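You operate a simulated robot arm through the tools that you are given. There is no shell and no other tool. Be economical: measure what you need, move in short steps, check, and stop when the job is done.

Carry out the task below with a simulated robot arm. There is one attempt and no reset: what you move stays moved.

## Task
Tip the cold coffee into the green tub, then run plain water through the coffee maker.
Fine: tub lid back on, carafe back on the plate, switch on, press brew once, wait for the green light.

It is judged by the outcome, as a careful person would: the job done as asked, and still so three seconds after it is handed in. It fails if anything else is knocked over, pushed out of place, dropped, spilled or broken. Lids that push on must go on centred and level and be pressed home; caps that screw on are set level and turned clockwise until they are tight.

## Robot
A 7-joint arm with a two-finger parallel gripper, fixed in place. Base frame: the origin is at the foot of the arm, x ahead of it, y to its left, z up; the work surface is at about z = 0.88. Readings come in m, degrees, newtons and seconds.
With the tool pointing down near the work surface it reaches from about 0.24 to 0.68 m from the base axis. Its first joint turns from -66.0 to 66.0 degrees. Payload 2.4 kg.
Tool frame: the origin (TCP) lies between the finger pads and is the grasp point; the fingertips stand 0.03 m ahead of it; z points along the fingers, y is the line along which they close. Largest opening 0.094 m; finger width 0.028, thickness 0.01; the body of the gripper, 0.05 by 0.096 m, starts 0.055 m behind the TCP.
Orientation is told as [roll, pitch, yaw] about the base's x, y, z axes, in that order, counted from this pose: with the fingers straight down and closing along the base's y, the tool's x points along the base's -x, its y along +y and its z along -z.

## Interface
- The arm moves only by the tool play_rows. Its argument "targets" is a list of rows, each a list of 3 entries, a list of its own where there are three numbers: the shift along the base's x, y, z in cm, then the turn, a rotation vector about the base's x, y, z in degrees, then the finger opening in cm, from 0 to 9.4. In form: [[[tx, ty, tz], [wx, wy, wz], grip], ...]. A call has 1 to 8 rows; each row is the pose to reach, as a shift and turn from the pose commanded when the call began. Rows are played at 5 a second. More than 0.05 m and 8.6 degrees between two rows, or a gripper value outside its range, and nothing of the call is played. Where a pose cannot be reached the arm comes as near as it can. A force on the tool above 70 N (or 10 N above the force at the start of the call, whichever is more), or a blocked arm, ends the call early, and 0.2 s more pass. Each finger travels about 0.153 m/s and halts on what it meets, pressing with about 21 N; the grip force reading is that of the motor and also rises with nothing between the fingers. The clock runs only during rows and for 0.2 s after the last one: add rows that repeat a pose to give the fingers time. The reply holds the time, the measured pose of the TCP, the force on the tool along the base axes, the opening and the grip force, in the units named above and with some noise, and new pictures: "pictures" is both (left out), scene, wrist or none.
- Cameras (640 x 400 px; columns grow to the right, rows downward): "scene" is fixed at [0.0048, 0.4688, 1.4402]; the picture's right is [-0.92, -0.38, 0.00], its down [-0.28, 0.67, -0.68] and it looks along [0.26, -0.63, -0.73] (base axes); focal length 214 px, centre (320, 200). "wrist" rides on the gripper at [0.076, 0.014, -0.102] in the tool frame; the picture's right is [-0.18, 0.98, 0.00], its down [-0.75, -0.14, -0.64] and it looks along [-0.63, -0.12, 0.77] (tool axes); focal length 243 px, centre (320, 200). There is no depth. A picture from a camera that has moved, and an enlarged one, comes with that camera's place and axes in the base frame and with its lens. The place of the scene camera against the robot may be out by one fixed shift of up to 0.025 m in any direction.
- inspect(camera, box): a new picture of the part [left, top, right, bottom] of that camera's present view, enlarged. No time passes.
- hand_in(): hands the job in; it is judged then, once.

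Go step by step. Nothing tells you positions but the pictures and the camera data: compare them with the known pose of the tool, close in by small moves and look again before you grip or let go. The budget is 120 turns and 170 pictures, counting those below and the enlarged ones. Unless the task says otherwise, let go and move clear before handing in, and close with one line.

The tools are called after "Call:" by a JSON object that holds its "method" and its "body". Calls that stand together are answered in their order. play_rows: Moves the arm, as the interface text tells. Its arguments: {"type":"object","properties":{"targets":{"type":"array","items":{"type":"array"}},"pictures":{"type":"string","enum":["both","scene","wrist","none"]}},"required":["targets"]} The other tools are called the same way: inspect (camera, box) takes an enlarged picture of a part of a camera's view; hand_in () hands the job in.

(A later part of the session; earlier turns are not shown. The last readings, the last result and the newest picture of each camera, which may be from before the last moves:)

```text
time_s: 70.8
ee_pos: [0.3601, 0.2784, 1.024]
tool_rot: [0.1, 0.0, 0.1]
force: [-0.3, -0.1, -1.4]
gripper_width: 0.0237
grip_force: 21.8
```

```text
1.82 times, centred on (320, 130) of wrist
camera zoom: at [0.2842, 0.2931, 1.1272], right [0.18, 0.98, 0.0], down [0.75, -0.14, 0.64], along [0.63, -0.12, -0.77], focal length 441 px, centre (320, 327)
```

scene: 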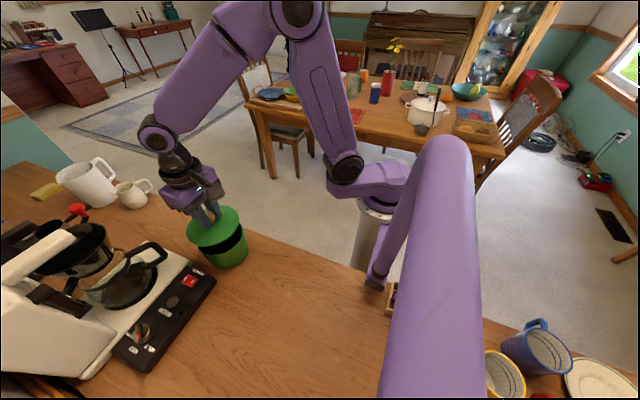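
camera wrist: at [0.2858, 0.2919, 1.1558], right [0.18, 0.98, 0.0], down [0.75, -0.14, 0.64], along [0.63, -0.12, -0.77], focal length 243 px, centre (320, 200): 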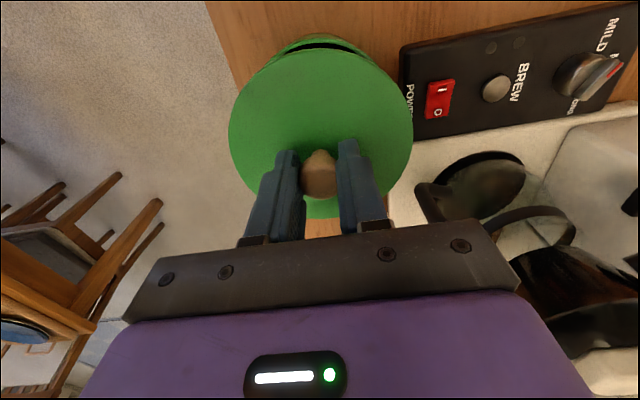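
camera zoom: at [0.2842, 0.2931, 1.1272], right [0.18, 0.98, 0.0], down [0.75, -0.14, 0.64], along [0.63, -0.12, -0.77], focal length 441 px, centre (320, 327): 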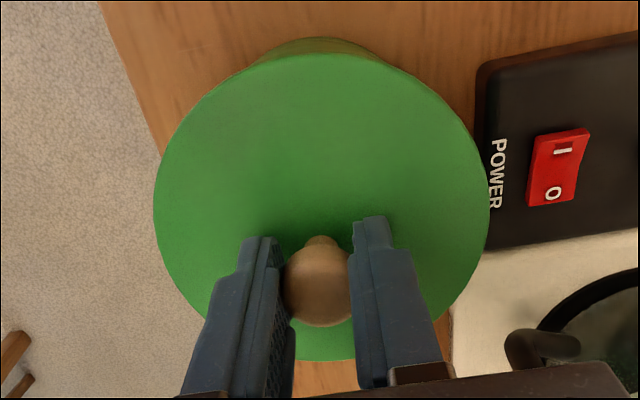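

The lid is aligned about 1 cm above the rim. I'll lower it and press home while watching the force.

Call:
{"method": "play_rows", "body": {"targets": [[[0, 0, -0.4], [0, 0, 0], 1], [[0, 0, -0.8], [0, 0, 0], 1], [[0, 0, -1.1], [0, 0, 0], 1], [[0, 0, -1.3], [0, 0, 0], 1]], "pictures": "none"}}

Call:
{"method": "inspect", "body": {"camera": "scene", "box": [180, 190, 270, 280]}}

```text
time_s: 71.8
ee_pos: [0.3604, 0.2775, 1.0113]
tool_rot: [0.2, 0.0, 0.1]
force: [-1.1, -0.1, -0.9]
gripper_width: 0.024
grip_force: 21.0
```

```text
4.44 times, centred on (225, 235) of scene
camera zoom: at [0.0048, 0.4688, 1.4402], right [-0.92, -0.38, 0.0], down [-0.28, 0.67, -0.68], along [0.26, -0.63, -0.73], focal length 953 px, centre (742, 44)
```

zoom: 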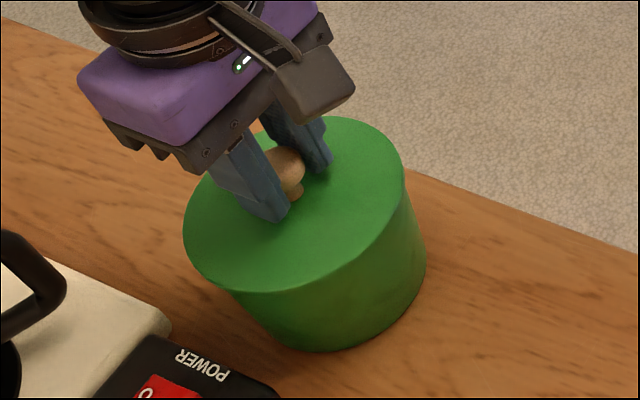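

Call:
{"method": "play_rows", "body": {"targets": [[[0, 0, -0.2], [0, 0, 0], 1], [[0, 0, -0.4], [0, 0, 0], 1], [[0, 0, -0.5], [0, 0, 0], 1]], "pictures": "none"}}

Call:
{"method": "inspect", "body": {"camera": "scene", "box": [180, 190, 270, 280]}}

```text
time_s: 72.6
ee_pos: [0.361, 0.2786, 1.0082]
tool_rot: [0.1, -0.1, 0.1]
force: [-6.2, -8.8, 44.8]
gripper_width: 0.024
grip_force: 21.0
```

```text
4.44 times, centred on (225, 235) of scene
camera zoom: at [0.0041, 0.4682, 1.4404], right [-0.92, -0.38, 0.0], down [-0.28, 0.67, -0.68], along [0.26, -0.63, -0.73], focal length 953 px, centre (742, 44)
```

zoom: 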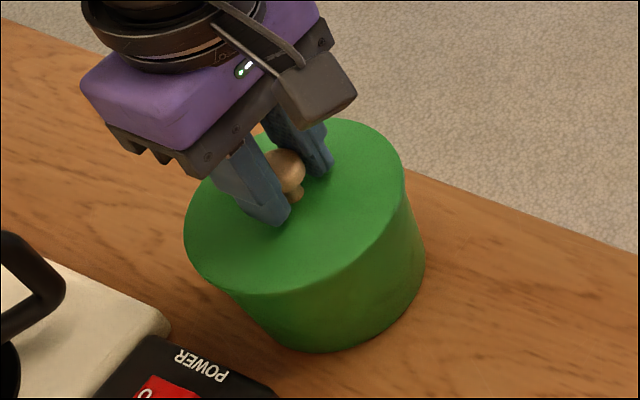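

The lid met a firm stop at 45 N and looks flush. I'll release and rise for a check.

Call:
{"method": "play_rows", "body": {"targets": [[[0, 0, 0.3], [0, 0, 0], 1], [[0, 0, 0.3], [0, 0, 0], 3], [[0, 0, 0.3], [0, 0, 0], 5], [[0, 0, 0.3], [0, 0, 0], 5], [[0, 0, 4], [0, 0, 0], 5], [[-1, 0, 8], [0, 0, 0], 5], [[-1, 0, 8], [0, 0, 0], 5]]}}

Call:
{"method": "inspect", "body": {"camera": "scene", "box": [180, 190, 270, 280]}}

Call:
{"method": "inspect", "body": {"camera": "wrist", "box": [220, 10, 620, 180]}}

```text
time_s: 74.2
ee_pos: [0.3504, 0.2799, 1.0865]
tool_rot: [0.0, 0.0, 0.2]
force: [0.3, 0.3, -0.6]
gripper_width: 0.0498
grip_force: 0.0
camera wrist: at [0.2733, 0.2929, 1.19], right [0.18, 0.98, 0.0], down [0.75, -0.14, 0.64], along [0.63, -0.12, -0.77], focal length 243 px, centre (320, 200)
```

scene: 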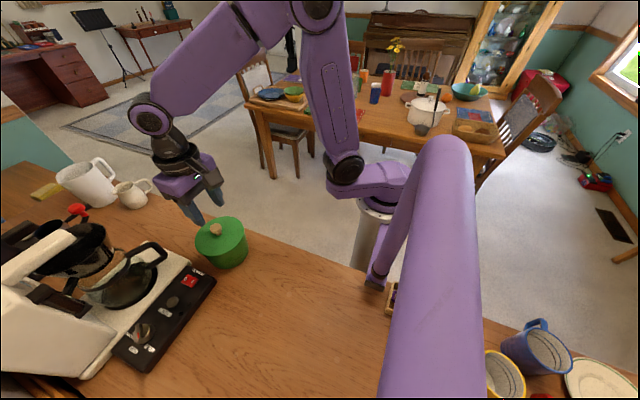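
wrist: 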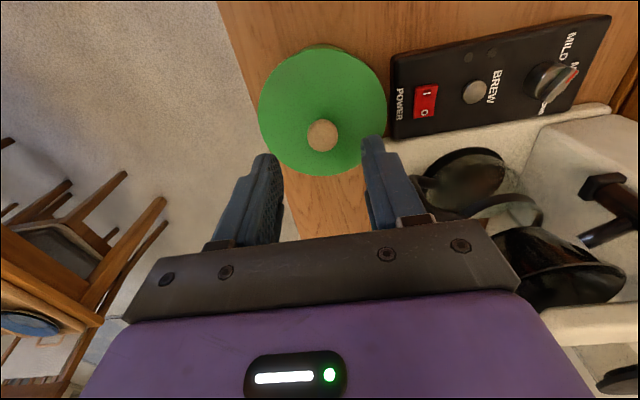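

```text
4.44 times, centred on (225, 235) of scene
camera zoom: at [0.0048, 0.4688, 1.4402], right [-0.92, -0.38, 0.0], down [-0.28, 0.67, -0.68], along [0.26, -0.63, -0.73], focal length 953 px, centre (742, 44)
```

zoom: 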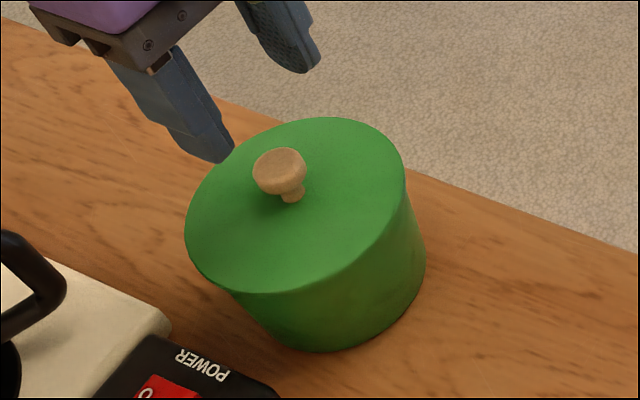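

```text
1.60 times, centred on (420, 95) of wrist
camera zoom: at [0.2733, 0.2929, 1.19], right [0.18, 0.98, 0.0], down [0.75, -0.14, 0.64], along [0.63, -0.12, -0.77], focal length 388 px, centre (160, 368)
```

zoom: 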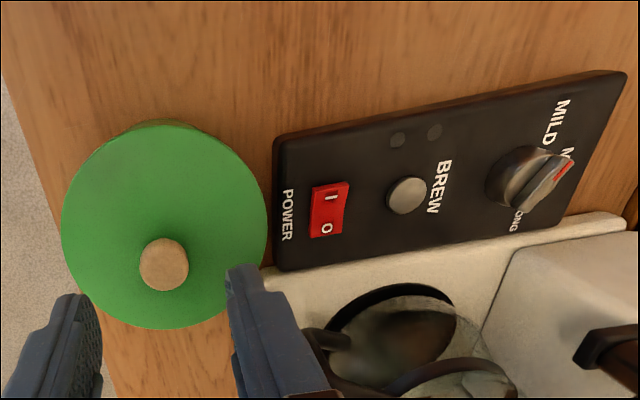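

The lid looks level and centred. To be sure it is home, I'll press straight down on the knob top with closed fingers.

Call:
{"method": "play_rows", "body": {"targets": [[[0, 0, 0], [0, 0, 0], 2.5], [[0.5, -0.1, 0], [0, 0, 0], 0], [[0.9, -0.15, -1], [0, 0, 0], 0], [[0.9, -0.15, -3], [0, 0, 0], 0], [[0.9, -0.15, -4.5], [0, 0, 0], 0], [[0.9, -0.15, -5.2], [0, 0, 0], 0], [[0.9, -0.15, -5.7], [0, 0, 0], 0], [[0.9, -0.15, -6.2], [0, 0, 0], 0]], "pictures": "none"}}

Call:
{"method": "inspect", "body": {"camera": "scene", "box": [180, 190, 270, 280]}}

```text
time_s: 75.9
ee_pos: [0.3595, 0.2766, 1.0338]
tool_rot: [0.3, -0.3, 0.1]
force: [-8.3, -7.2, 23.2]
gripper_width: 0.0
grip_force: 21.1
stopped in row 8: the force on the tool passed its limit (the readings are from after the stop); the commanded pose is now the measured one
```

```text
4.44 times, centred on (225, 235) of scene
camera zoom: at [0.0043, 0.4684, 1.4403], right [-0.92, -0.38, 0.0], down [-0.28, 0.67, -0.68], along [0.26, -0.63, -0.73], focal length 953 px, centre (742, 44)
```

zoom: 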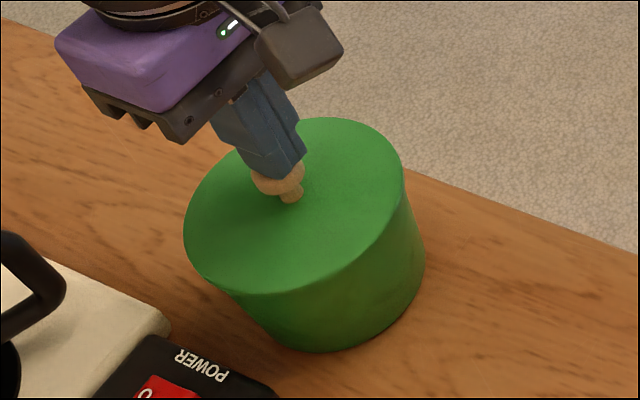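

The press reached the 70 N limit with no movement, so the lid is home. Next comes the power switch: its "I" end is near (0.371, 0.388, 0.92). I'll rise and move above it with the fingers closed.

Call:
{"method": "play_rows", "body": {"targets": [[[0, 0, 2], [0, 0, 0], 0], [[0, 0, 5], [0, 0, 0], 0], [[0, 4, 6], [0, 0, 0], 0], [[0.2, 8, 5], [0, 0, 0], 0], [[0.3, 11.1, 2], [0, 0.2, 0], 0], [[0.3, 11.1, -2], [0, 0.2, 0], 0], [[0.3, 11.1, -6], [0, 0.2, 0], 0], [[0.3, 11.1, -6], [0, 0.2, 0], 0]]}}

Call:
{"method": "inspect", "body": {"camera": "scene", "box": [120, 220, 250, 340]}}

Call:
{"method": "inspect", "body": {"camera": "wrist", "box": [220, 80, 480, 240]}}

```text
time_s: 77.7
ee_pos: [0.3626, 0.3882, 0.9714]
tool_rot: [0.3, -0.1, 0.1]
force: [0.8, -0.1, -0.2]
gripper_width: 0.0
grip_force: 20.8
camera wrist: at [0.2866, 0.4021, 1.0747], right [0.18, 0.98, 0.01], down [0.75, -0.14, 0.64], along [0.63, -0.11, -0.77], focal length 243 px, centre (320, 200)
```

scene: 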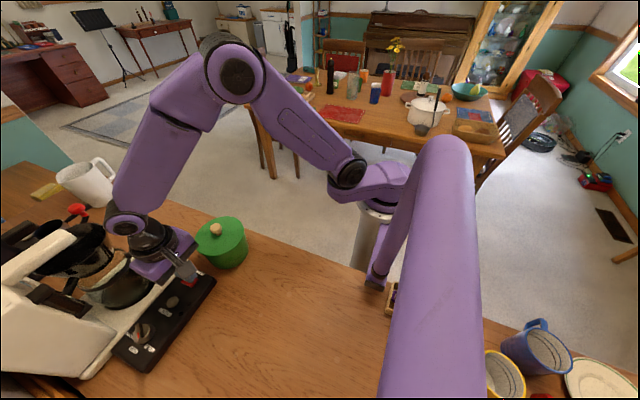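
wrist: 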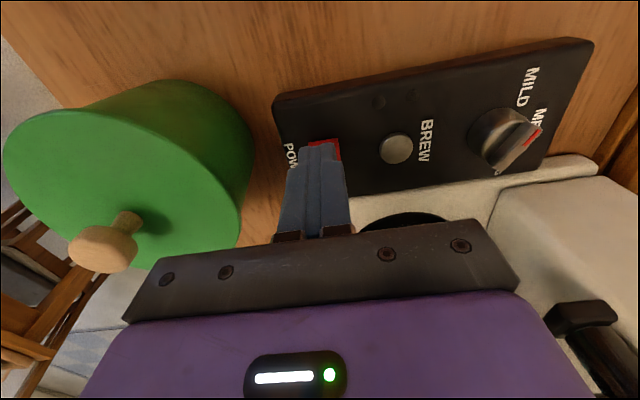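

```text
3.33 times, centred on (185, 280) of scene
camera zoom: at [0.0048, 0.4688, 1.4402], right [-0.92, -0.38, 0.0], down [-0.28, 0.67, -0.68], along [0.26, -0.63, -0.73], focal length 715 px, centre (770, -67)
```

zoom: 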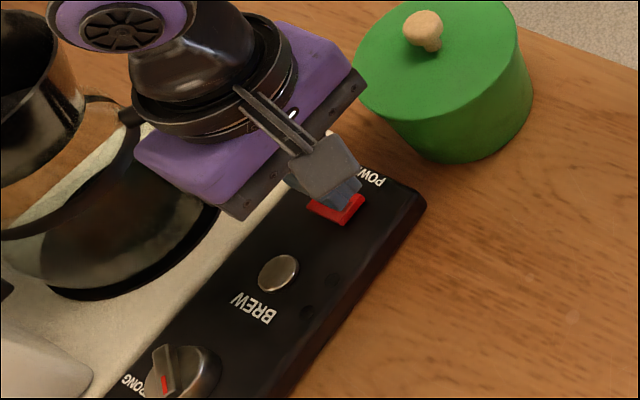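

```text
2.46 times, centred on (350, 160) of wrist
camera zoom: at [0.2866, 0.4021, 1.0747], right [0.18, 0.98, 0.01], down [0.75, -0.14, 0.64], along [0.63, -0.11, -0.77], focal length 597 px, centre (246, 298)
```

zoom: 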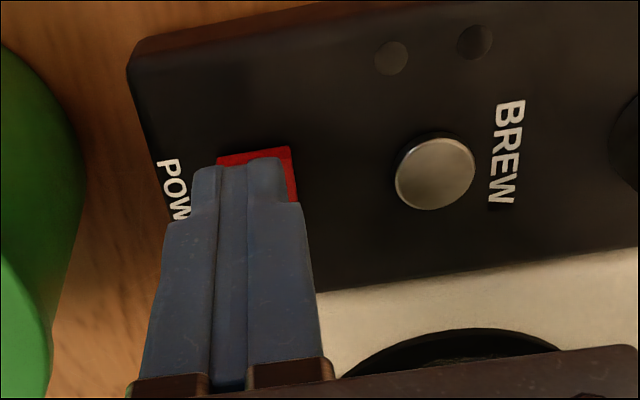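

The tip is just above the switch's "I" end. I'll shift 3 mm left and press down in small steps.

Call:
{"method": "play_rows", "body": {"targets": [[[-0.1, 0.3, -0.6], [0, 0, 0], 0], [[-0.1, 0.3, -1.2], [0, 0, 0], 0], [[-0.1, 0.3, -1.6], [0, 0, 0], 0], [[-0.1, 0.3, -1.9], [0, 0, 0], 0]], "pictures": "none"}}

Call:
{"method": "inspect", "body": {"camera": "wrist", "box": [220, 80, 480, 240]}}

```text
time_s: 78.7
ee_pos: [0.361, 0.3919, 0.9524]
tool_rot: [0.3, -0.1, 0.1]
force: [-0.6, 0.4, 0.1]
gripper_width: 0.0004
grip_force: 20.8
```

```text
2.46 times, centred on (350, 160) of wrist
camera zoom: at [0.2857, 0.4053, 1.0562], right [0.18, 0.98, 0.01], down [0.75, -0.14, 0.64], along [0.63, -0.11, -0.77], focal length 597 px, centre (246, 298)
```

zoom: 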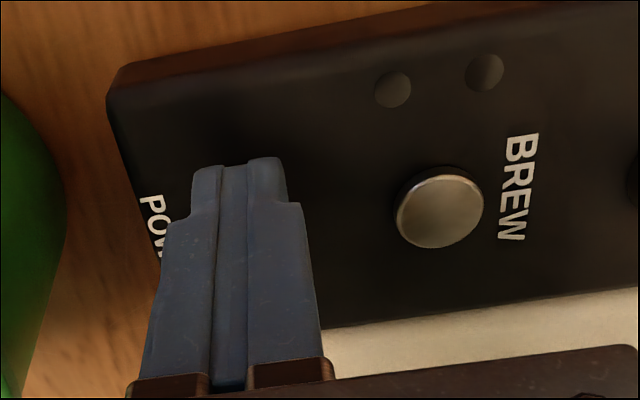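

Call:
{"method": "play_rows", "body": {"targets": [[[0, 0, -0.3], [0, 0, 0], 0], [[0, 0, -0.6], [0, 0, 0], 0], [[0, 0, -0.8], [0, 0, 0], 0]], "pictures": "none"}}

```text
time_s: 79.5
ee_pos: [0.3612, 0.3916, 0.9475]
tool_rot: [0.5, -0.3, 0.1]
force: [-12.4, -10.1, 41.8]
gripper_width: 0.0002
grip_force: 20.9
```

Contact at 42 N. I'll rise and look at the switch.

Call:
{"method": "play_rows", "body": {"targets": [[[0, 0, 1], [0, 0, 0], 0], [[0, 0, 4], [0, 0, 0], 0], [[-2, 0, 8], [0, 0, 0], 0], [[-2, 0, 8], [0, 0, 0], 0]], "pictures": "none"}}

Call:
{"method": "inspect", "body": {"camera": "wrist", "box": [220, 40, 480, 200]}}

Call:
{"method": "inspect", "body": {"camera": "scene", "box": [120, 240, 240, 350]}}

```text
time_s: 80.5
ee_pos: [0.3413, 0.3916, 1.0256]
tool_rot: [0.3, -0.1, 0.1]
force: [0.7, -0.4, 0.1]
gripper_width: 0.0
grip_force: 20.6
```

```text
2.46 times, centred on (350, 120) of wrist
camera zoom: at [0.2653, 0.4052, 1.129], right [0.18, 0.98, 0.01], down [0.75, -0.14, 0.64], along [0.63, -0.11, -0.77], focal length 597 px, centre (246, 397)
```

zoom: 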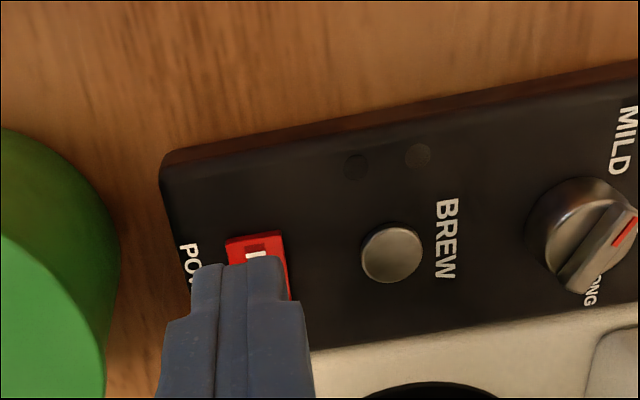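

```text
3.64 times, centred on (180, 295) of scene
camera zoom: at [0.0048, 0.4688, 1.4402], right [-0.92, -0.38, 0.0], down [-0.28, 0.67, -0.68], along [0.26, -0.63, -0.73], focal length 780 px, centre (829, -146)
```

zoom: 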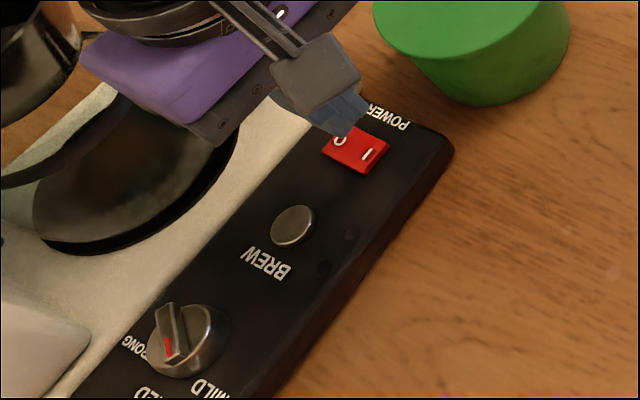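

I can't tell the state from here; moving back for a clear view of the switch.

Call:
{"method": "play_rows", "body": {"targets": [[[-4, 0, 2], [0, 0, 0], 0], [[-7, 0, 3], [0, 0, 0], 0], [[-7, 0, 3], [0, 0, 0], 0]], "pictures": "none"}}

Call:
{"method": "inspect", "body": {"camera": "wrist", "box": [240, 110, 400, 230]}}

Call:
{"method": "inspect", "body": {"camera": "scene", "box": [160, 255, 220, 305]}}

```text
time_s: 81.3
ee_pos: [0.2728, 0.3915, 1.057]
tool_rot: [0.3, -0.1, 0.2]
force: [-0.2, -0.4, 0.4]
gripper_width: 0.0
grip_force: 21.4
```

```text
3.33 times, centred on (320, 170) of wrist
camera zoom: at [0.1959, 0.4059, 1.1593], right [0.18, 0.98, 0.01], down [0.75, -0.14, 0.64], along [0.63, -0.11, -0.77], focal length 809 px, centre (320, 300)
```

zoom: 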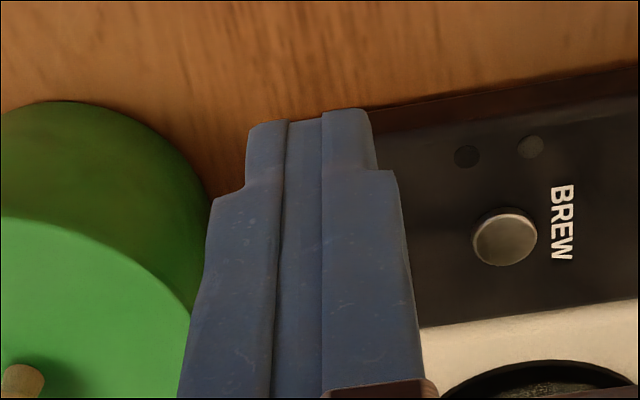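

```text
8.00 times, centred on (190, 280) of scene
camera zoom: at [0.0048, 0.4688, 1.4402], right [-0.92, -0.38, 0.0], down [-0.28, 0.67, -0.68], along [0.26, -0.63, -0.73], focal length 1716 px, centre (1360, -440)
```

zoom: 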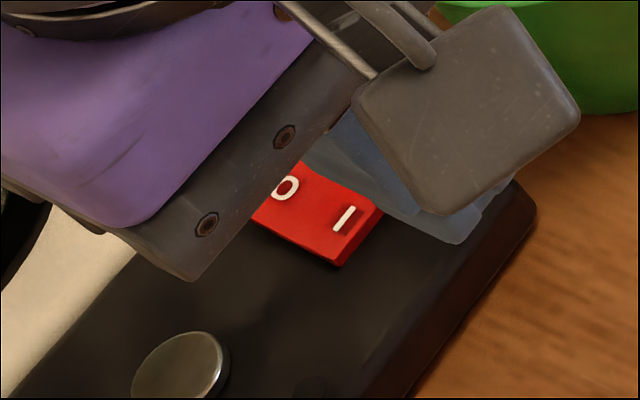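

Call:
{"method": "play_rows", "body": {"targets": [[[0, -4, 2], [0, 0, 0], 0], [[0, -8, 4], [0, 0, 0], 0], [[0, -11, 5], [0, 0, 0], 0], [[0, -11, 5], [0, 0, 0], 0]], "pictures": "none"}}

Call:
{"method": "inspect", "body": {"camera": "wrist", "box": [380, 120, 540, 230]}}

Call:
{"method": "inspect", "body": {"camera": "scene", "box": [160, 255, 220, 305]}}

```text
time_s: 82.3
ee_pos: [0.2726, 0.2825, 1.1051]
tool_rot: [0.3, 0.0, 0.0]
force: [0.8, 0.6, 0.2]
gripper_width: 0.0001
grip_force: 21.3
```

```text
3.64 times, centred on (460, 175) of wrist
camera zoom: at [0.1965, 0.2953, 1.2084], right [0.18, 0.98, 0.01], down [0.75, -0.14, 0.64], along [0.63, -0.11, -0.77], focal length 882 px, centre (-189, 291)
```

zoom: 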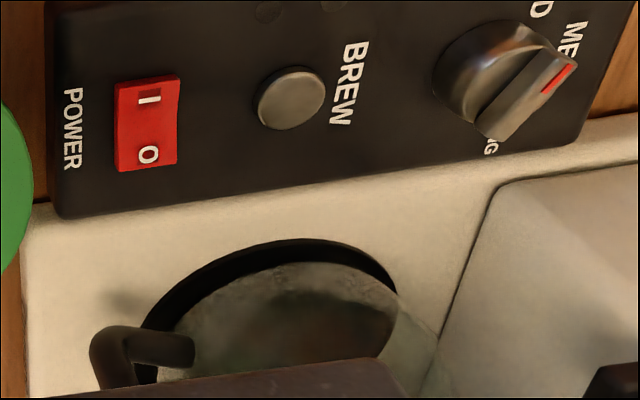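

```text
8.00 times, centred on (190, 280) of scene
camera zoom: at [0.0048, 0.4688, 1.4402], right [-0.92, -0.38, 0.0], down [-0.28, 0.67, -0.68], along [0.26, -0.63, -0.73], focal length 1716 px, centre (1360, -440)
```

zoom: 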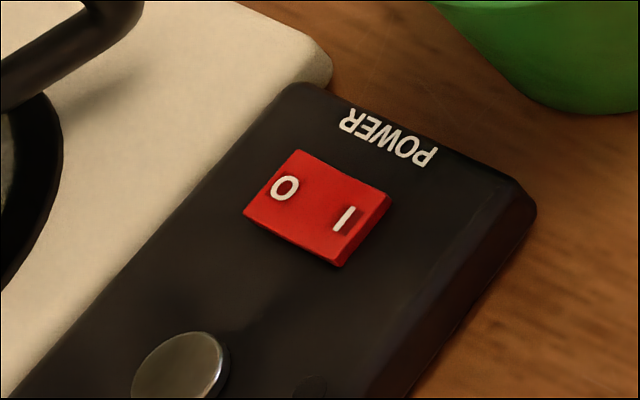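

The "I" end is still raised, so I likely pressed at its edge. The switch spans x 0.362–0.398 with its pivot near 0.380, so I'll press again at x≈0.368.

Call:
{"method": "play_rows", "body": {"targets": [[[3, 4, 0], [0, 0, 0], 0], [[6, 8, -1], [0, 0, 0], 0], [[9.5, 10.8, -3], [0, 0, 0], 0], [[9.5, 10.8, -7], [0, 0, 0], 0], [[9.5, 10.8, -11], [0, 0, 0], 0], [[9.5, 10.8, -14], [0, 0, 0], 0], [[9.5, 10.8, -15.2], [0, 0, 0], 0], [[9.5, 10.8, -15.2], [0, 0, 0], 0]], "pictures": "none"}}

Call:
{"method": "play_rows", "body": {"targets": [[[0, 0, -0.2], [0, 0, 0], 0], [[0, 0, -0.4], [0, 0, 0], 0], [[0, 0, -0.6], [0, 0, 0], 0]], "pictures": "none"}}

Call:
{"method": "inspect", "body": {"camera": "scene", "box": [140, 235, 230, 315]}}

```text
refused: row 2 steps farther than a row can; nothing moved
```

```text
time_s: 83.1
ee_pos: [0.2727, 0.2813, 1.0994]
tool_rot: [0.3, -0.1, 0.1]
force: [0.1, 0.5, -1.2]
gripper_width: 0.0
grip_force: 20.8
```

```text
5.00 times, centred on (185, 275) of scene
camera zoom: at [0.0048, 0.4688, 1.4402], right [-0.92, -0.38, 0.0], down [-0.28, 0.67, -0.68], along [0.26, -0.63, -0.73], focal length 1072 px, centre (995, -175)
```

zoom: 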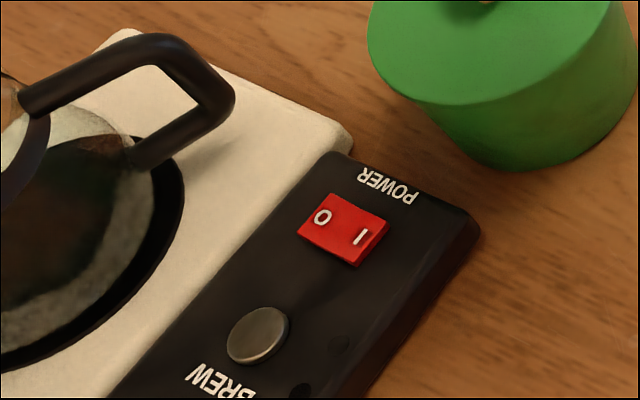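

That first call was refused for a step too long; repeating with shorter steps.

Call:
{"method": "play_rows", "body": {"targets": [[[2.5, 3, 0], [0, 0, 0], 0], [[5, 6, 0], [0, 0, 0], 0], [[7.5, 9, -1], [0, 0, 0], 0], [[9.5, 10.8, -4], [0, 0, 0], 0], [[9.5, 10.8, -8], [0, 0, 0], 0], [[9.5, 10.8, -11.5], [0, 0, 0], 0], [[9.5, 10.8, -14], [0, 0, 0], 0], [[9.5, 10.8, -14.5], [0, 0, 0], 0]], "pictures": "none"}}

Call:
{"method": "play_rows", "body": {"targets": [[[0, 0, -0.3], [0, 0, 0], 0], [[0, 0, -0.6], [0, 0, 0], 0], [[0, 0, -0.9], [0, 0, 0], 0]], "pictures": "none"}}

Call:
{"method": "inspect", "body": {"camera": "scene", "box": [140, 235, 230, 315]}}

```text
time_s: 84.9
ee_pos: [0.3669, 0.3888, 0.9546]
tool_rot: [0.3, -0.1, 0.1]
force: [0.4, 1.0, 0.5]
gripper_width: 0.0001
grip_force: 20.8
```

```text
time_s: 85.7
ee_pos: [0.3685, 0.3892, 0.9475]
tool_rot: [0.4, -0.3, 0.1]
force: [-10.0, -13.1, 52.1]
gripper_width: 0.0002
grip_force: 20.9
```

```text
5.00 times, centred on (185, 275) of scene
camera zoom: at [0.0039, 0.4678, 1.4405], right [-0.92, -0.38, 0.0], down [-0.28, 0.67, -0.68], along [0.26, -0.63, -0.73], focal length 1072 px, centre (995, -175)
```

zoom: 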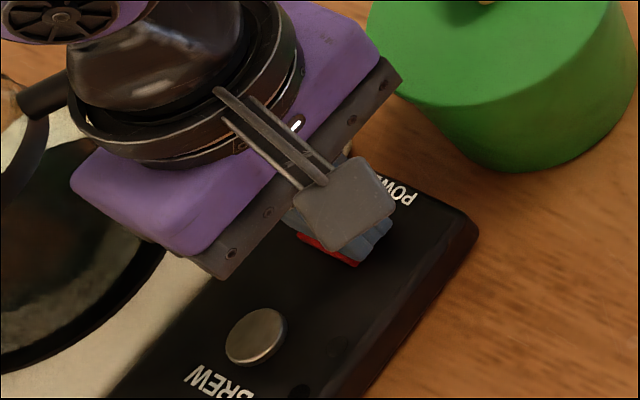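

The tip stops at the same height, so the rocker may have flipped already. I'll return to the exact pose of an earlier pre-press picture and compare.

Call:
{"method": "play_rows", "body": {"targets": [[[0, 0, 2], [0, 0, 0], 0], [[-0.5, 0, 6], [0, 0, 0], 0], [[-1, -3, 9], [0, 0, 0], 0], [[-1.4, -6, 11.5], [0, 0, 0], 0], [[-1.8, -9, 13.5], [0, 0, 0], 0], [[-1.8, -10.9, 13.9], [0, 0, 0], 2.5], [[-1.8, -10.9, 13.9], [0, 0, 0], 5], [[-1.8, -10.9, 13.9], [0, 0, 0], 5]], "pictures": "none"}}

Call:
{"method": "inspect", "body": {"camera": "wrist", "box": [220, 10, 620, 180]}}

Call:
{"method": "inspect", "body": {"camera": "scene", "box": [40, 180, 240, 320]}}

```text
time_s: 87.5
ee_pos: [0.3491, 0.2806, 1.0842]
tool_rot: [0.2, -0.1, 0.1]
force: [0.1, 0.4, 0.2]
gripper_width: 0.0501
grip_force: 0.0
```

```text
1.60 times, centred on (420, 95) of wrist
camera zoom: at [0.2729, 0.295, 1.1866], right [0.18, 0.98, 0.01], down [0.75, -0.14, 0.64], along [0.63, -0.11, -0.77], focal length 388 px, centre (160, 368)
```

zoom: 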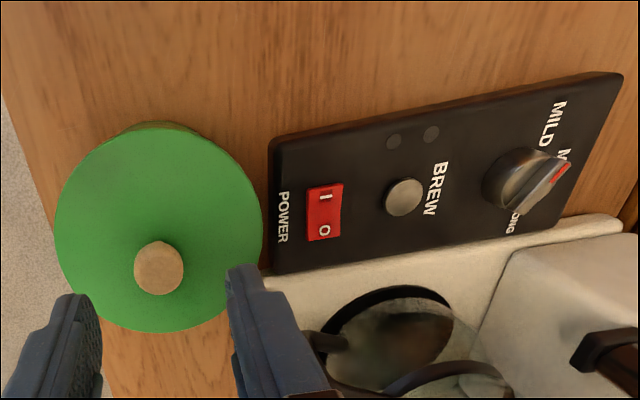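

```text
2.86 times, centred on (140, 250) of scene
camera zoom: at [0.0048, 0.4688, 1.4402], right [-0.92, -0.38, 0.0], down [-0.28, 0.67, -0.68], along [0.26, -0.63, -0.73], focal length 613 px, centre (834, 57)
```

zoom: 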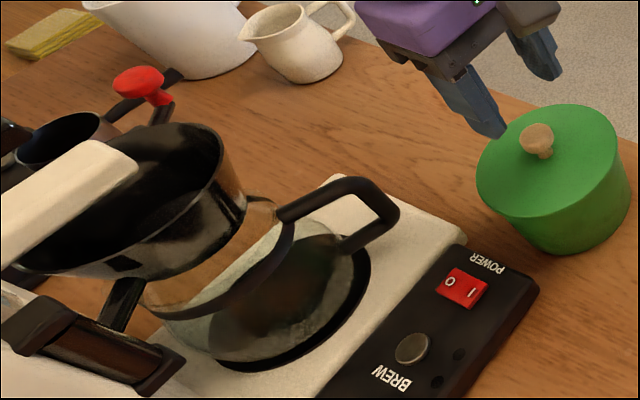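

Call:
{"method": "inspect", "body": {"camera": "scene", "box": [80, 200, 220, 300]}}

Call:
{"method": "inspect", "body": {"camera": "wrist", "box": [380, 60, 500, 160]}}

```text
4.00 times, centred on (150, 250) of scene
camera zoom: at [0.0048, 0.4688, 1.4402], right [-0.92, -0.38, 0.0], down [-0.28, 0.67, -0.68], along [0.26, -0.63, -0.73], focal length 858 px, centre (1000, 0)
```

zoom: 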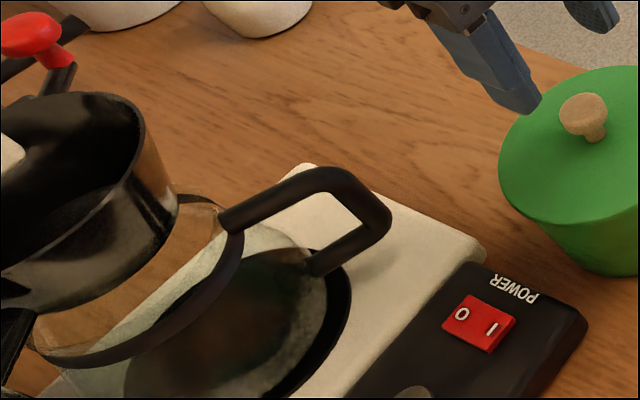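

```text
4.00 times, centred on (440, 110) of wrist
camera zoom: at [0.2729, 0.295, 1.1866], right [0.18, 0.98, 0.01], down [0.75, -0.14, 0.64], along [0.63, -0.11, -0.77], focal length 970 px, centre (-160, 560)
```

zoom: 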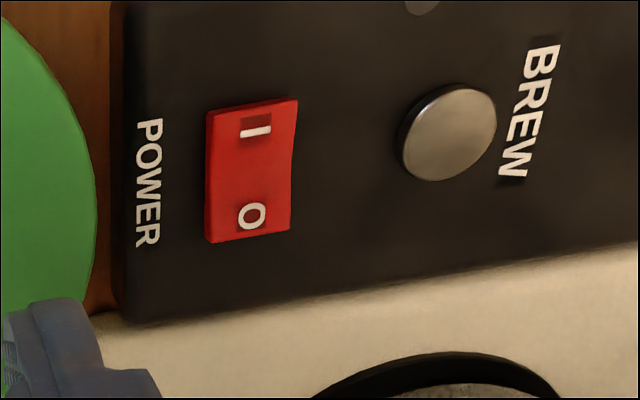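

Call:
{"method": "inspect", "body": {"camera": "scene", "box": [180, 265, 210, 290]}}

Call:
{"method": "inspect", "body": {"camera": "wrist", "box": [405, 80, 465, 125]}}

```text
16.00 times, centred on (195, 278) of scene
camera zoom: at [0.0048, 0.4688, 1.4402], right [-0.92, -0.38, 0.0], down [-0.28, 0.67, -0.68], along [0.26, -0.63, -0.73], focal length 3432 px, centre (2320, -1040)
```

zoom: 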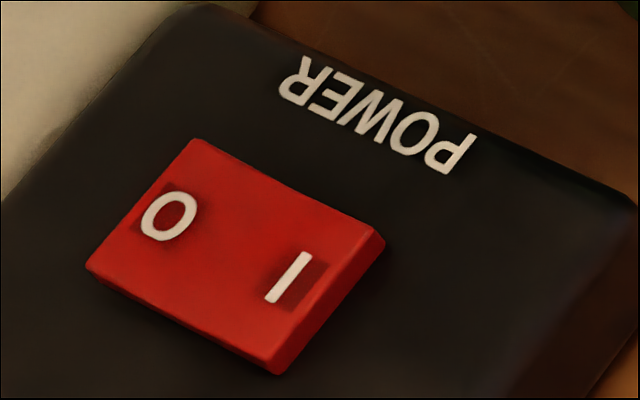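

```text
8.89 times, centred on (435, 102) of wrist
camera zoom: at [0.2729, 0.295, 1.1866], right [0.18, 0.98, 0.01], down [0.75, -0.14, 0.64], along [0.63, -0.11, -0.77], focal length 2157 px, centre (-702, 1067)
```

zoom: 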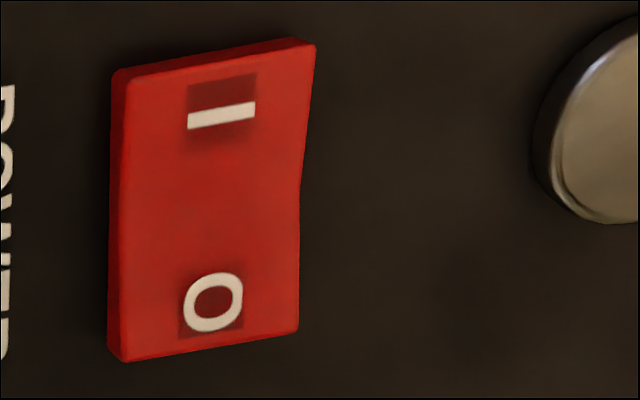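

Checking perspective lines: the "I" half now lies level with the panel and the "O" half is raised, whereas before it was the reverse, so the switch is ON. Next is the BREW button at about (0.379, 0.440); I'll go above it with closed fingers.

Call:
{"method": "play_rows", "body": {"targets": [[[0, 1, 0], [0, 0, 0], 2.5], [[0.5, 4, 0], [0, 0, 0], 0], [[1, 7.5, 0], [0, 0, 0], 0], [[2, 11, 0], [0, 0, 0], 0], [[3, 14, -1], [0, 0, 0], 0], [[3, 15.9, -4], [0, 0, 0], 0], [[3, 15.9, -8], [0, 0, 0], 0], [[3, 15.9, -10], [0, 0, 0], 0]], "pictures": "none"}}

Call:
{"method": "inspect", "body": {"camera": "wrist", "box": [220, 80, 480, 240]}}

Call:
{"method": "inspect", "body": {"camera": "scene", "box": [130, 235, 230, 325]}}

```text
time_s: 89.3
ee_pos: [0.3807, 0.4388, 0.9837]
tool_rot: [0.3, -0.1, 0.1]
force: [0.4, 1.0, 0.4]
gripper_width: 0.0001
grip_force: 21.1
```

```text
2.46 times, centred on (350, 160) of wrist
camera zoom: at [0.3032, 0.4532, 1.0863], right [0.18, 0.98, 0.01], down [0.75, -0.14, 0.64], along [0.63, -0.11, -0.77], focal length 597 px, centre (246, 298)
```

zoom: 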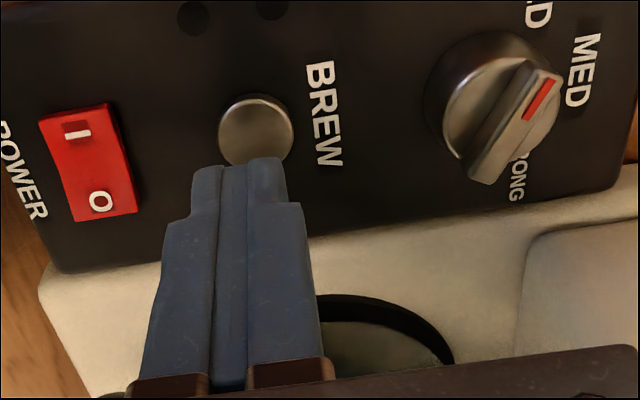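

```text
4.44 times, centred on (180, 280) of scene
camera zoom: at [0.0048, 0.4688, 1.4402], right [-0.92, -0.38, 0.0], down [-0.28, 0.67, -0.68], along [0.26, -0.63, -0.73], focal length 953 px, centre (942, -156)
```

zoom: 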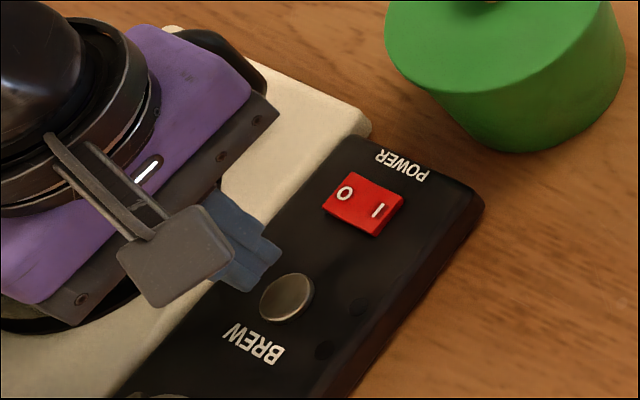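

The view confirms the switch is ON (O half raised). The button centre is at about (0.377, 0.443); I'll align and press once, gently.

Call:
{"method": "play_rows", "body": {"targets": [[[-0.35, 0.4, -1], [0, 0, 0], 0], [[-0.35, 0.4, -2], [0, 0, 0], 0], [[-0.35, 0.4, -2.4], [0, 0, 0], 0]], "pictures": "none"}}

Call:
{"method": "play_rows", "body": {"targets": [[[0, 0, -0.2], [0, 0, 0], 0], [[0, 0, -0.4], [0, 0, 0], 0], [[0, 0, -0.6], [0, 0, 0], 0]], "pictures": "none"}}

Call:
{"method": "inspect", "body": {"camera": "wrist", "box": [220, 40, 480, 200]}}

```text
time_s: 90.1
ee_pos: [0.3757, 0.4424, 0.96]
tool_rot: [0.3, -0.1, 0.1]
force: [-0.5, -0.8, 0.2]
gripper_width: 0.0
grip_force: 21.5
```

```text
time_s: 90.9
ee_pos: [0.3756, 0.4446, 0.9542]
tool_rot: [0.2, -0.1, 0.1]
force: [0.3, -0.2, 0.1]
gripper_width: 0.0
grip_force: 20.7
```

```text
2.46 times, centred on (350, 120) of wrist
camera zoom: at [0.2993, 0.4573, 1.0571], right [0.18, 0.98, 0.01], down [0.75, -0.14, 0.64], along [0.63, -0.11, -0.77], focal length 597 px, centre (246, 397)
```

zoom: 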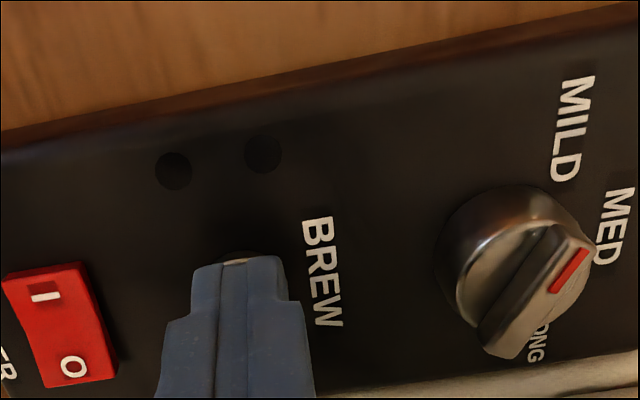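

Not touching yet, but well centred. Continuing down in fine steps.

Call:
{"method": "play_rows", "body": {"targets": [[[0, 0, -0.2], [0, 0, 0], 0], [[0, 0, -0.4], [0, 0, 0], 0]], "pictures": "none"}}

Call:
{"method": "inspect", "body": {"camera": "wrist", "box": [220, 40, 480, 200]}}

```text
time_s: 91.5
ee_pos: [0.3754, 0.4429, 0.95]
tool_rot: [0.3, -0.1, 0.1]
force: [0.5, -0.4, -0.4]
gripper_width: 0.0002
grip_force: 21.4
```

```text
2.46 times, centred on (350, 120) of wrist
camera zoom: at [0.2992, 0.4576, 1.053], right [0.18, 0.98, 0.01], down [0.75, -0.14, 0.64], along [0.63, -0.11, -0.77], focal length 597 px, centre (246, 397)
```

zoom: 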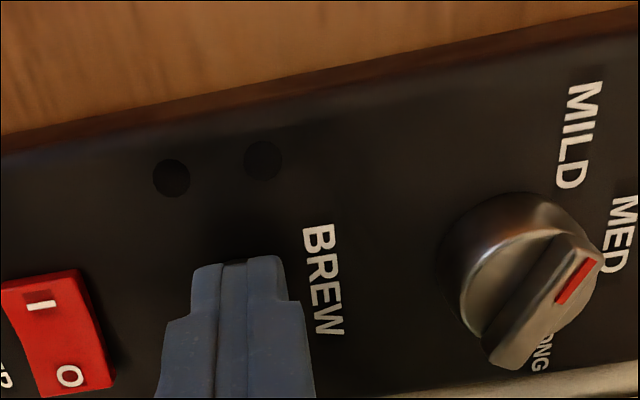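

Call:
{"method": "play_rows", "body": {"targets": [[[0, 0, -0.2], [0, 0, 0], 0], [[0, 0, -0.4], [0, 0, 0], 0]], "pictures": "none"}}

Call:
{"method": "inspect", "body": {"camera": "wrist", "box": [220, 40, 480, 200]}}

```text
time_s: 92.1
ee_pos: [0.3771, 0.4438, 0.9455]
tool_rot: [0.3, -0.1, 0.1]
force: [0.1, 0.4, 0.5]
gripper_width: 0.0001
grip_force: 21.3
```

```text
2.46 times, centred on (350, 120) of wrist
camera zoom: at [0.2995, 0.4576, 1.0491], right [0.18, 0.98, 0.01], down [0.75, -0.14, 0.64], along [0.63, -0.11, -0.77], focal length 597 px, centre (246, 397)
```

zoom: 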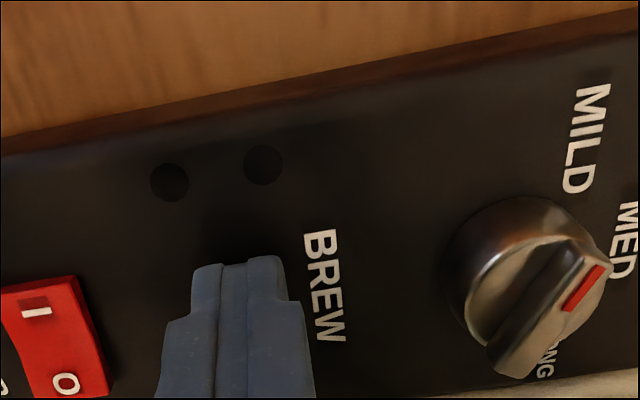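

Call:
{"method": "play_rows", "body": {"targets": [[[0, 0, -0.2], [0, 0, 0], 0], [[0, 0, -0.4], [0, 0, 0], 0]], "pictures": "none"}}

Call:
{"method": "inspect", "body": {"camera": "wrist", "box": [220, 40, 480, 200]}}

```text
time_s: 92.7
ee_pos: [0.3764, 0.4423, 0.9423]
tool_rot: [0.5, -0.1, 0.0]
force: [0.2, -0.8, 3.1]
gripper_width: 0.0001
grip_force: 21.2
```

```text
2.46 times, centred on (350, 120) of wrist
camera zoom: at [0.2995, 0.4576, 1.0455], right [0.18, 0.98, 0.01], down [0.75, -0.14, 0.64], along [0.63, -0.11, -0.77], focal length 597 px, centre (246, 397)
```

zoom: 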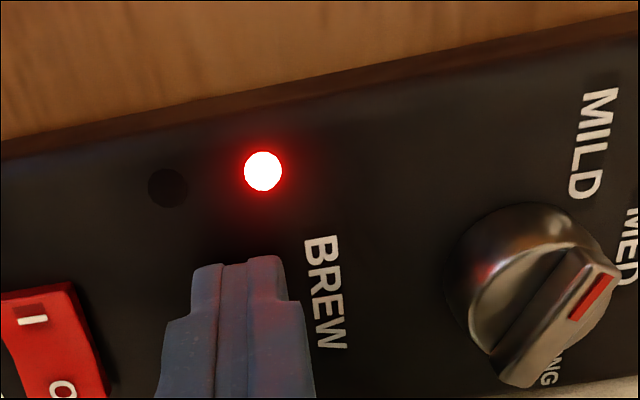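

The red lamp lit, so brewing has started. I'll lift straight off and move clear to watch the lamps.

Call:
{"method": "play_rows", "body": {"targets": [[[0, 0, 1], [0, 0, 0], 0], [[0, 0, 4], [0, 0, 0], 0], [[-3, 0, 8], [0, 0, 0], 0], [[-6, -3, 11], [0, 0, 0], 0], [[-8, -6, 14], [0, 0, 0], 0], [[-10, -9, 16], [0, 0, 0], 0], [[-10, -12, 18], [0, 0, 0], 0], [[-10, -12, 18], [0, 0, 0], 0]]}}

```text
refused: row 4 steps farther than a row can; nothing moved
```

Call:
{"method": "play_rows", "body": {"targets": [[[0, 0, 1], [0, 0, 0], 0], [[0, 0, 4], [0, 0, 0], 0], [[-2, 0, 8], [0, 0, 0], 0], [[-4, -2, 11], [0, 0, 0], 0], [[-6, -5, 14], [0, 0, 0], 0], [[-8, -8, 16], [0, 0, 0], 0], [[-10, -11, 18], [0, 0, 0], 0], [[-10, -11, 18], [0, 0, 0], 0]]}}

```text
time_s: 94.5
ee_pos: [0.2759, 0.3335, 1.1212]
tool_rot: [0.3, -0.1, 0.1]
force: [-0.5, -0.3, -0.8]
gripper_width: 0.0
grip_force: 20.4
camera wrist: at [0.1989, 0.3478, 1.2245], right [0.18, 0.98, 0.01], down [0.75, -0.14, 0.64], along [0.63, -0.11, -0.77], focal length 243 px, centre (320, 200)
```

scene: 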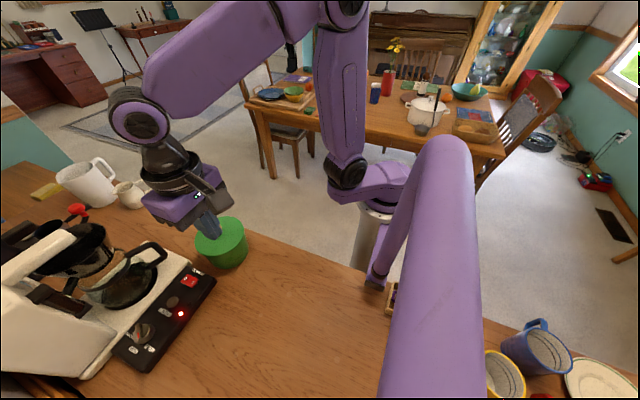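
wrist: 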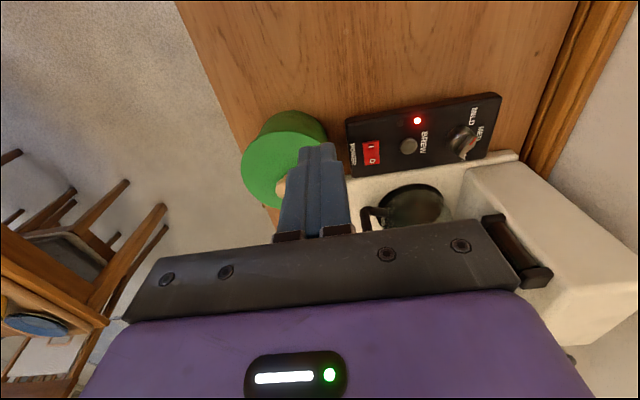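

The red lamp is on and everything is clear. Now I wait for the green light.

Call:
{"method": "play_rows", "body": {"targets": [[[0, 0, 0], [0, 0, 0], 0], [[0, 0, 0], [0, 0, 0], 0], [[0, 0, 0], [0, 0, 0], 0], [[0, 0, 0], [0, 0, 0], 0], [[0, 0, 0], [0, 0, 0], 0], [[0, 0, 0], [0, 0, 0], 0], [[0, 0, 0], [0, 0, 0], 0], [[0, 0, 0], [0, 0, 0], 0]], "pictures": "none"}}

Call:
{"method": "play_rows", "body": {"targets": [[[0, 0, 0], [0, 0, 0], 0], [[0, 0, 0], [0, 0, 0], 0], [[0, 0, 0], [0, 0, 0], 0], [[0, 0, 0], [0, 0, 0], 0], [[0, 0, 0], [0, 0, 0], 0], [[0, 0, 0], [0, 0, 0], 0], [[0, 0, 0], [0, 0, 0], 0], [[0, 0, 0], [0, 0, 0], 0]], "pictures": "none"}}

Call:
{"method": "play_rows", "body": {"targets": [[[0, 0, 0], [0, 0, 0], 0], [[0, 0, 0], [0, 0, 0], 0], [[0, 0, 0], [0, 0, 0], 0], [[0, 0, 0], [0, 0, 0], 0], [[0, 0, 0], [0, 0, 0], 0], [[0, 0, 0], [0, 0, 0], 0], [[0, 0, 0], [0, 0, 0], 0], [[0, 0, 0], [0, 0, 0], 0]], "pictures": "none"}}

Call:
{"method": "inspect", "body": {"camera": "scene", "box": [20, 190, 260, 360]}}

```text
time_s: 96.3
ee_pos: [0.2747, 0.3346, 1.1207]
tool_rot: [0.3, -0.1, 0.0]
force: [0.1, 0.1, 0.7]
gripper_width: 0.0
grip_force: 21.4
```

```text
time_s: 98.1
ee_pos: [0.275, 0.334, 1.1213]
tool_rot: [0.3, -0.1, 0.1]
force: [-0.5, 0.2, 0.6]
gripper_width: 0.0
grip_force: 20.8
```

```text
time_s: 99.9
ee_pos: [0.2757, 0.3336, 1.1212]
tool_rot: [0.4, -0.1, 0.1]
force: [-0.2, -0.1, 0.4]
gripper_width: 0.0
grip_force: 20.7
```

```text
2.35 times, centred on (140, 275) of scene
camera zoom: at [0.0048, 0.4688, 1.4402], right [-0.92, -0.38, 0.0], down [-0.28, 0.67, -0.68], along [0.26, -0.63, -0.73], focal length 505 px, centre (744, 24)
```

zoom: 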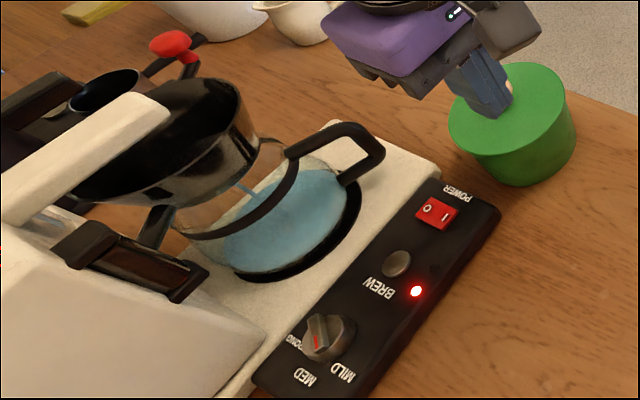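

Water is running into the carafe. I'll keep waiting.

Call:
{"method": "play_rows", "body": {"targets": [[[0, 0, 0], [0, 0, 0], 0], [[0, 0, 0], [0, 0, 0], 0], [[0, 0, 0], [0, 0, 0], 0], [[0, 0, 0], [0, 0, 0], 0], [[0, 0, 0], [0, 0, 0], 0], [[0, 0, 0], [0, 0, 0], 0], [[0, 0, 0], [0, 0, 0], 0], [[0, 0, 0], [0, 0, 0], 0]], "pictures": "none"}}

Call:
{"method": "play_rows", "body": {"targets": [[[0, 0, 0], [0, 0, 0], 0], [[0, 0, 0], [0, 0, 0], 0], [[0, 0, 0], [0, 0, 0], 0], [[0, 0, 0], [0, 0, 0], 0], [[0, 0, 0], [0, 0, 0], 0], [[0, 0, 0], [0, 0, 0], 0], [[0, 0, 0], [0, 0, 0], 0], [[0, 0, 0], [0, 0, 0], 0]], "pictures": "none"}}

Call:
{"method": "play_rows", "body": {"targets": [[[0, 0, 0], [0, 0, 0], 0], [[0, 0, 0], [0, 0, 0], 0], [[0, 0, 0], [0, 0, 0], 0], [[0, 0, 0], [0, 0, 0], 0], [[0, 0, 0], [0, 0, 0], 0], [[0, 0, 0], [0, 0, 0], 0], [[0, 0, 0], [0, 0, 0], 0], [[0, 0, 0], [0, 0, 0], 0]], "pictures": "none"}}

Call:
{"method": "inspect", "body": {"camera": "scene", "box": [20, 190, 260, 360]}}

```text
time_s: 101.7
ee_pos: [0.276, 0.3345, 1.1214]
tool_rot: [0.4, -0.1, 0.2]
force: [0.0, 0.4, 0.5]
gripper_width: 0.0
grip_force: 20.8
```

```text
time_s: 103.5
ee_pos: [0.2756, 0.335, 1.1213]
tool_rot: [0.2, -0.1, 0.1]
force: [0.0, -0.8, -0.5]
gripper_width: 0.0
grip_force: 20.8
```

```text
time_s: 105.3
ee_pos: [0.2754, 0.3333, 1.1217]
tool_rot: [0.4, -0.1, 0.1]
force: [0.0, 0.2, -0.6]
gripper_width: 0.0
grip_force: 21.8
```

```text
2.35 times, centred on (140, 275) of scene
camera zoom: at [0.0048, 0.4688, 1.4402], right [-0.92, -0.38, 0.0], down [-0.28, 0.67, -0.68], along [0.26, -0.63, -0.73], focal length 505 px, centre (744, 24)
```

zoom: 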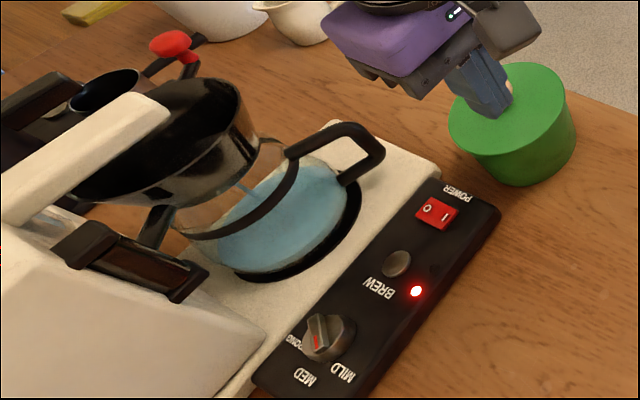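

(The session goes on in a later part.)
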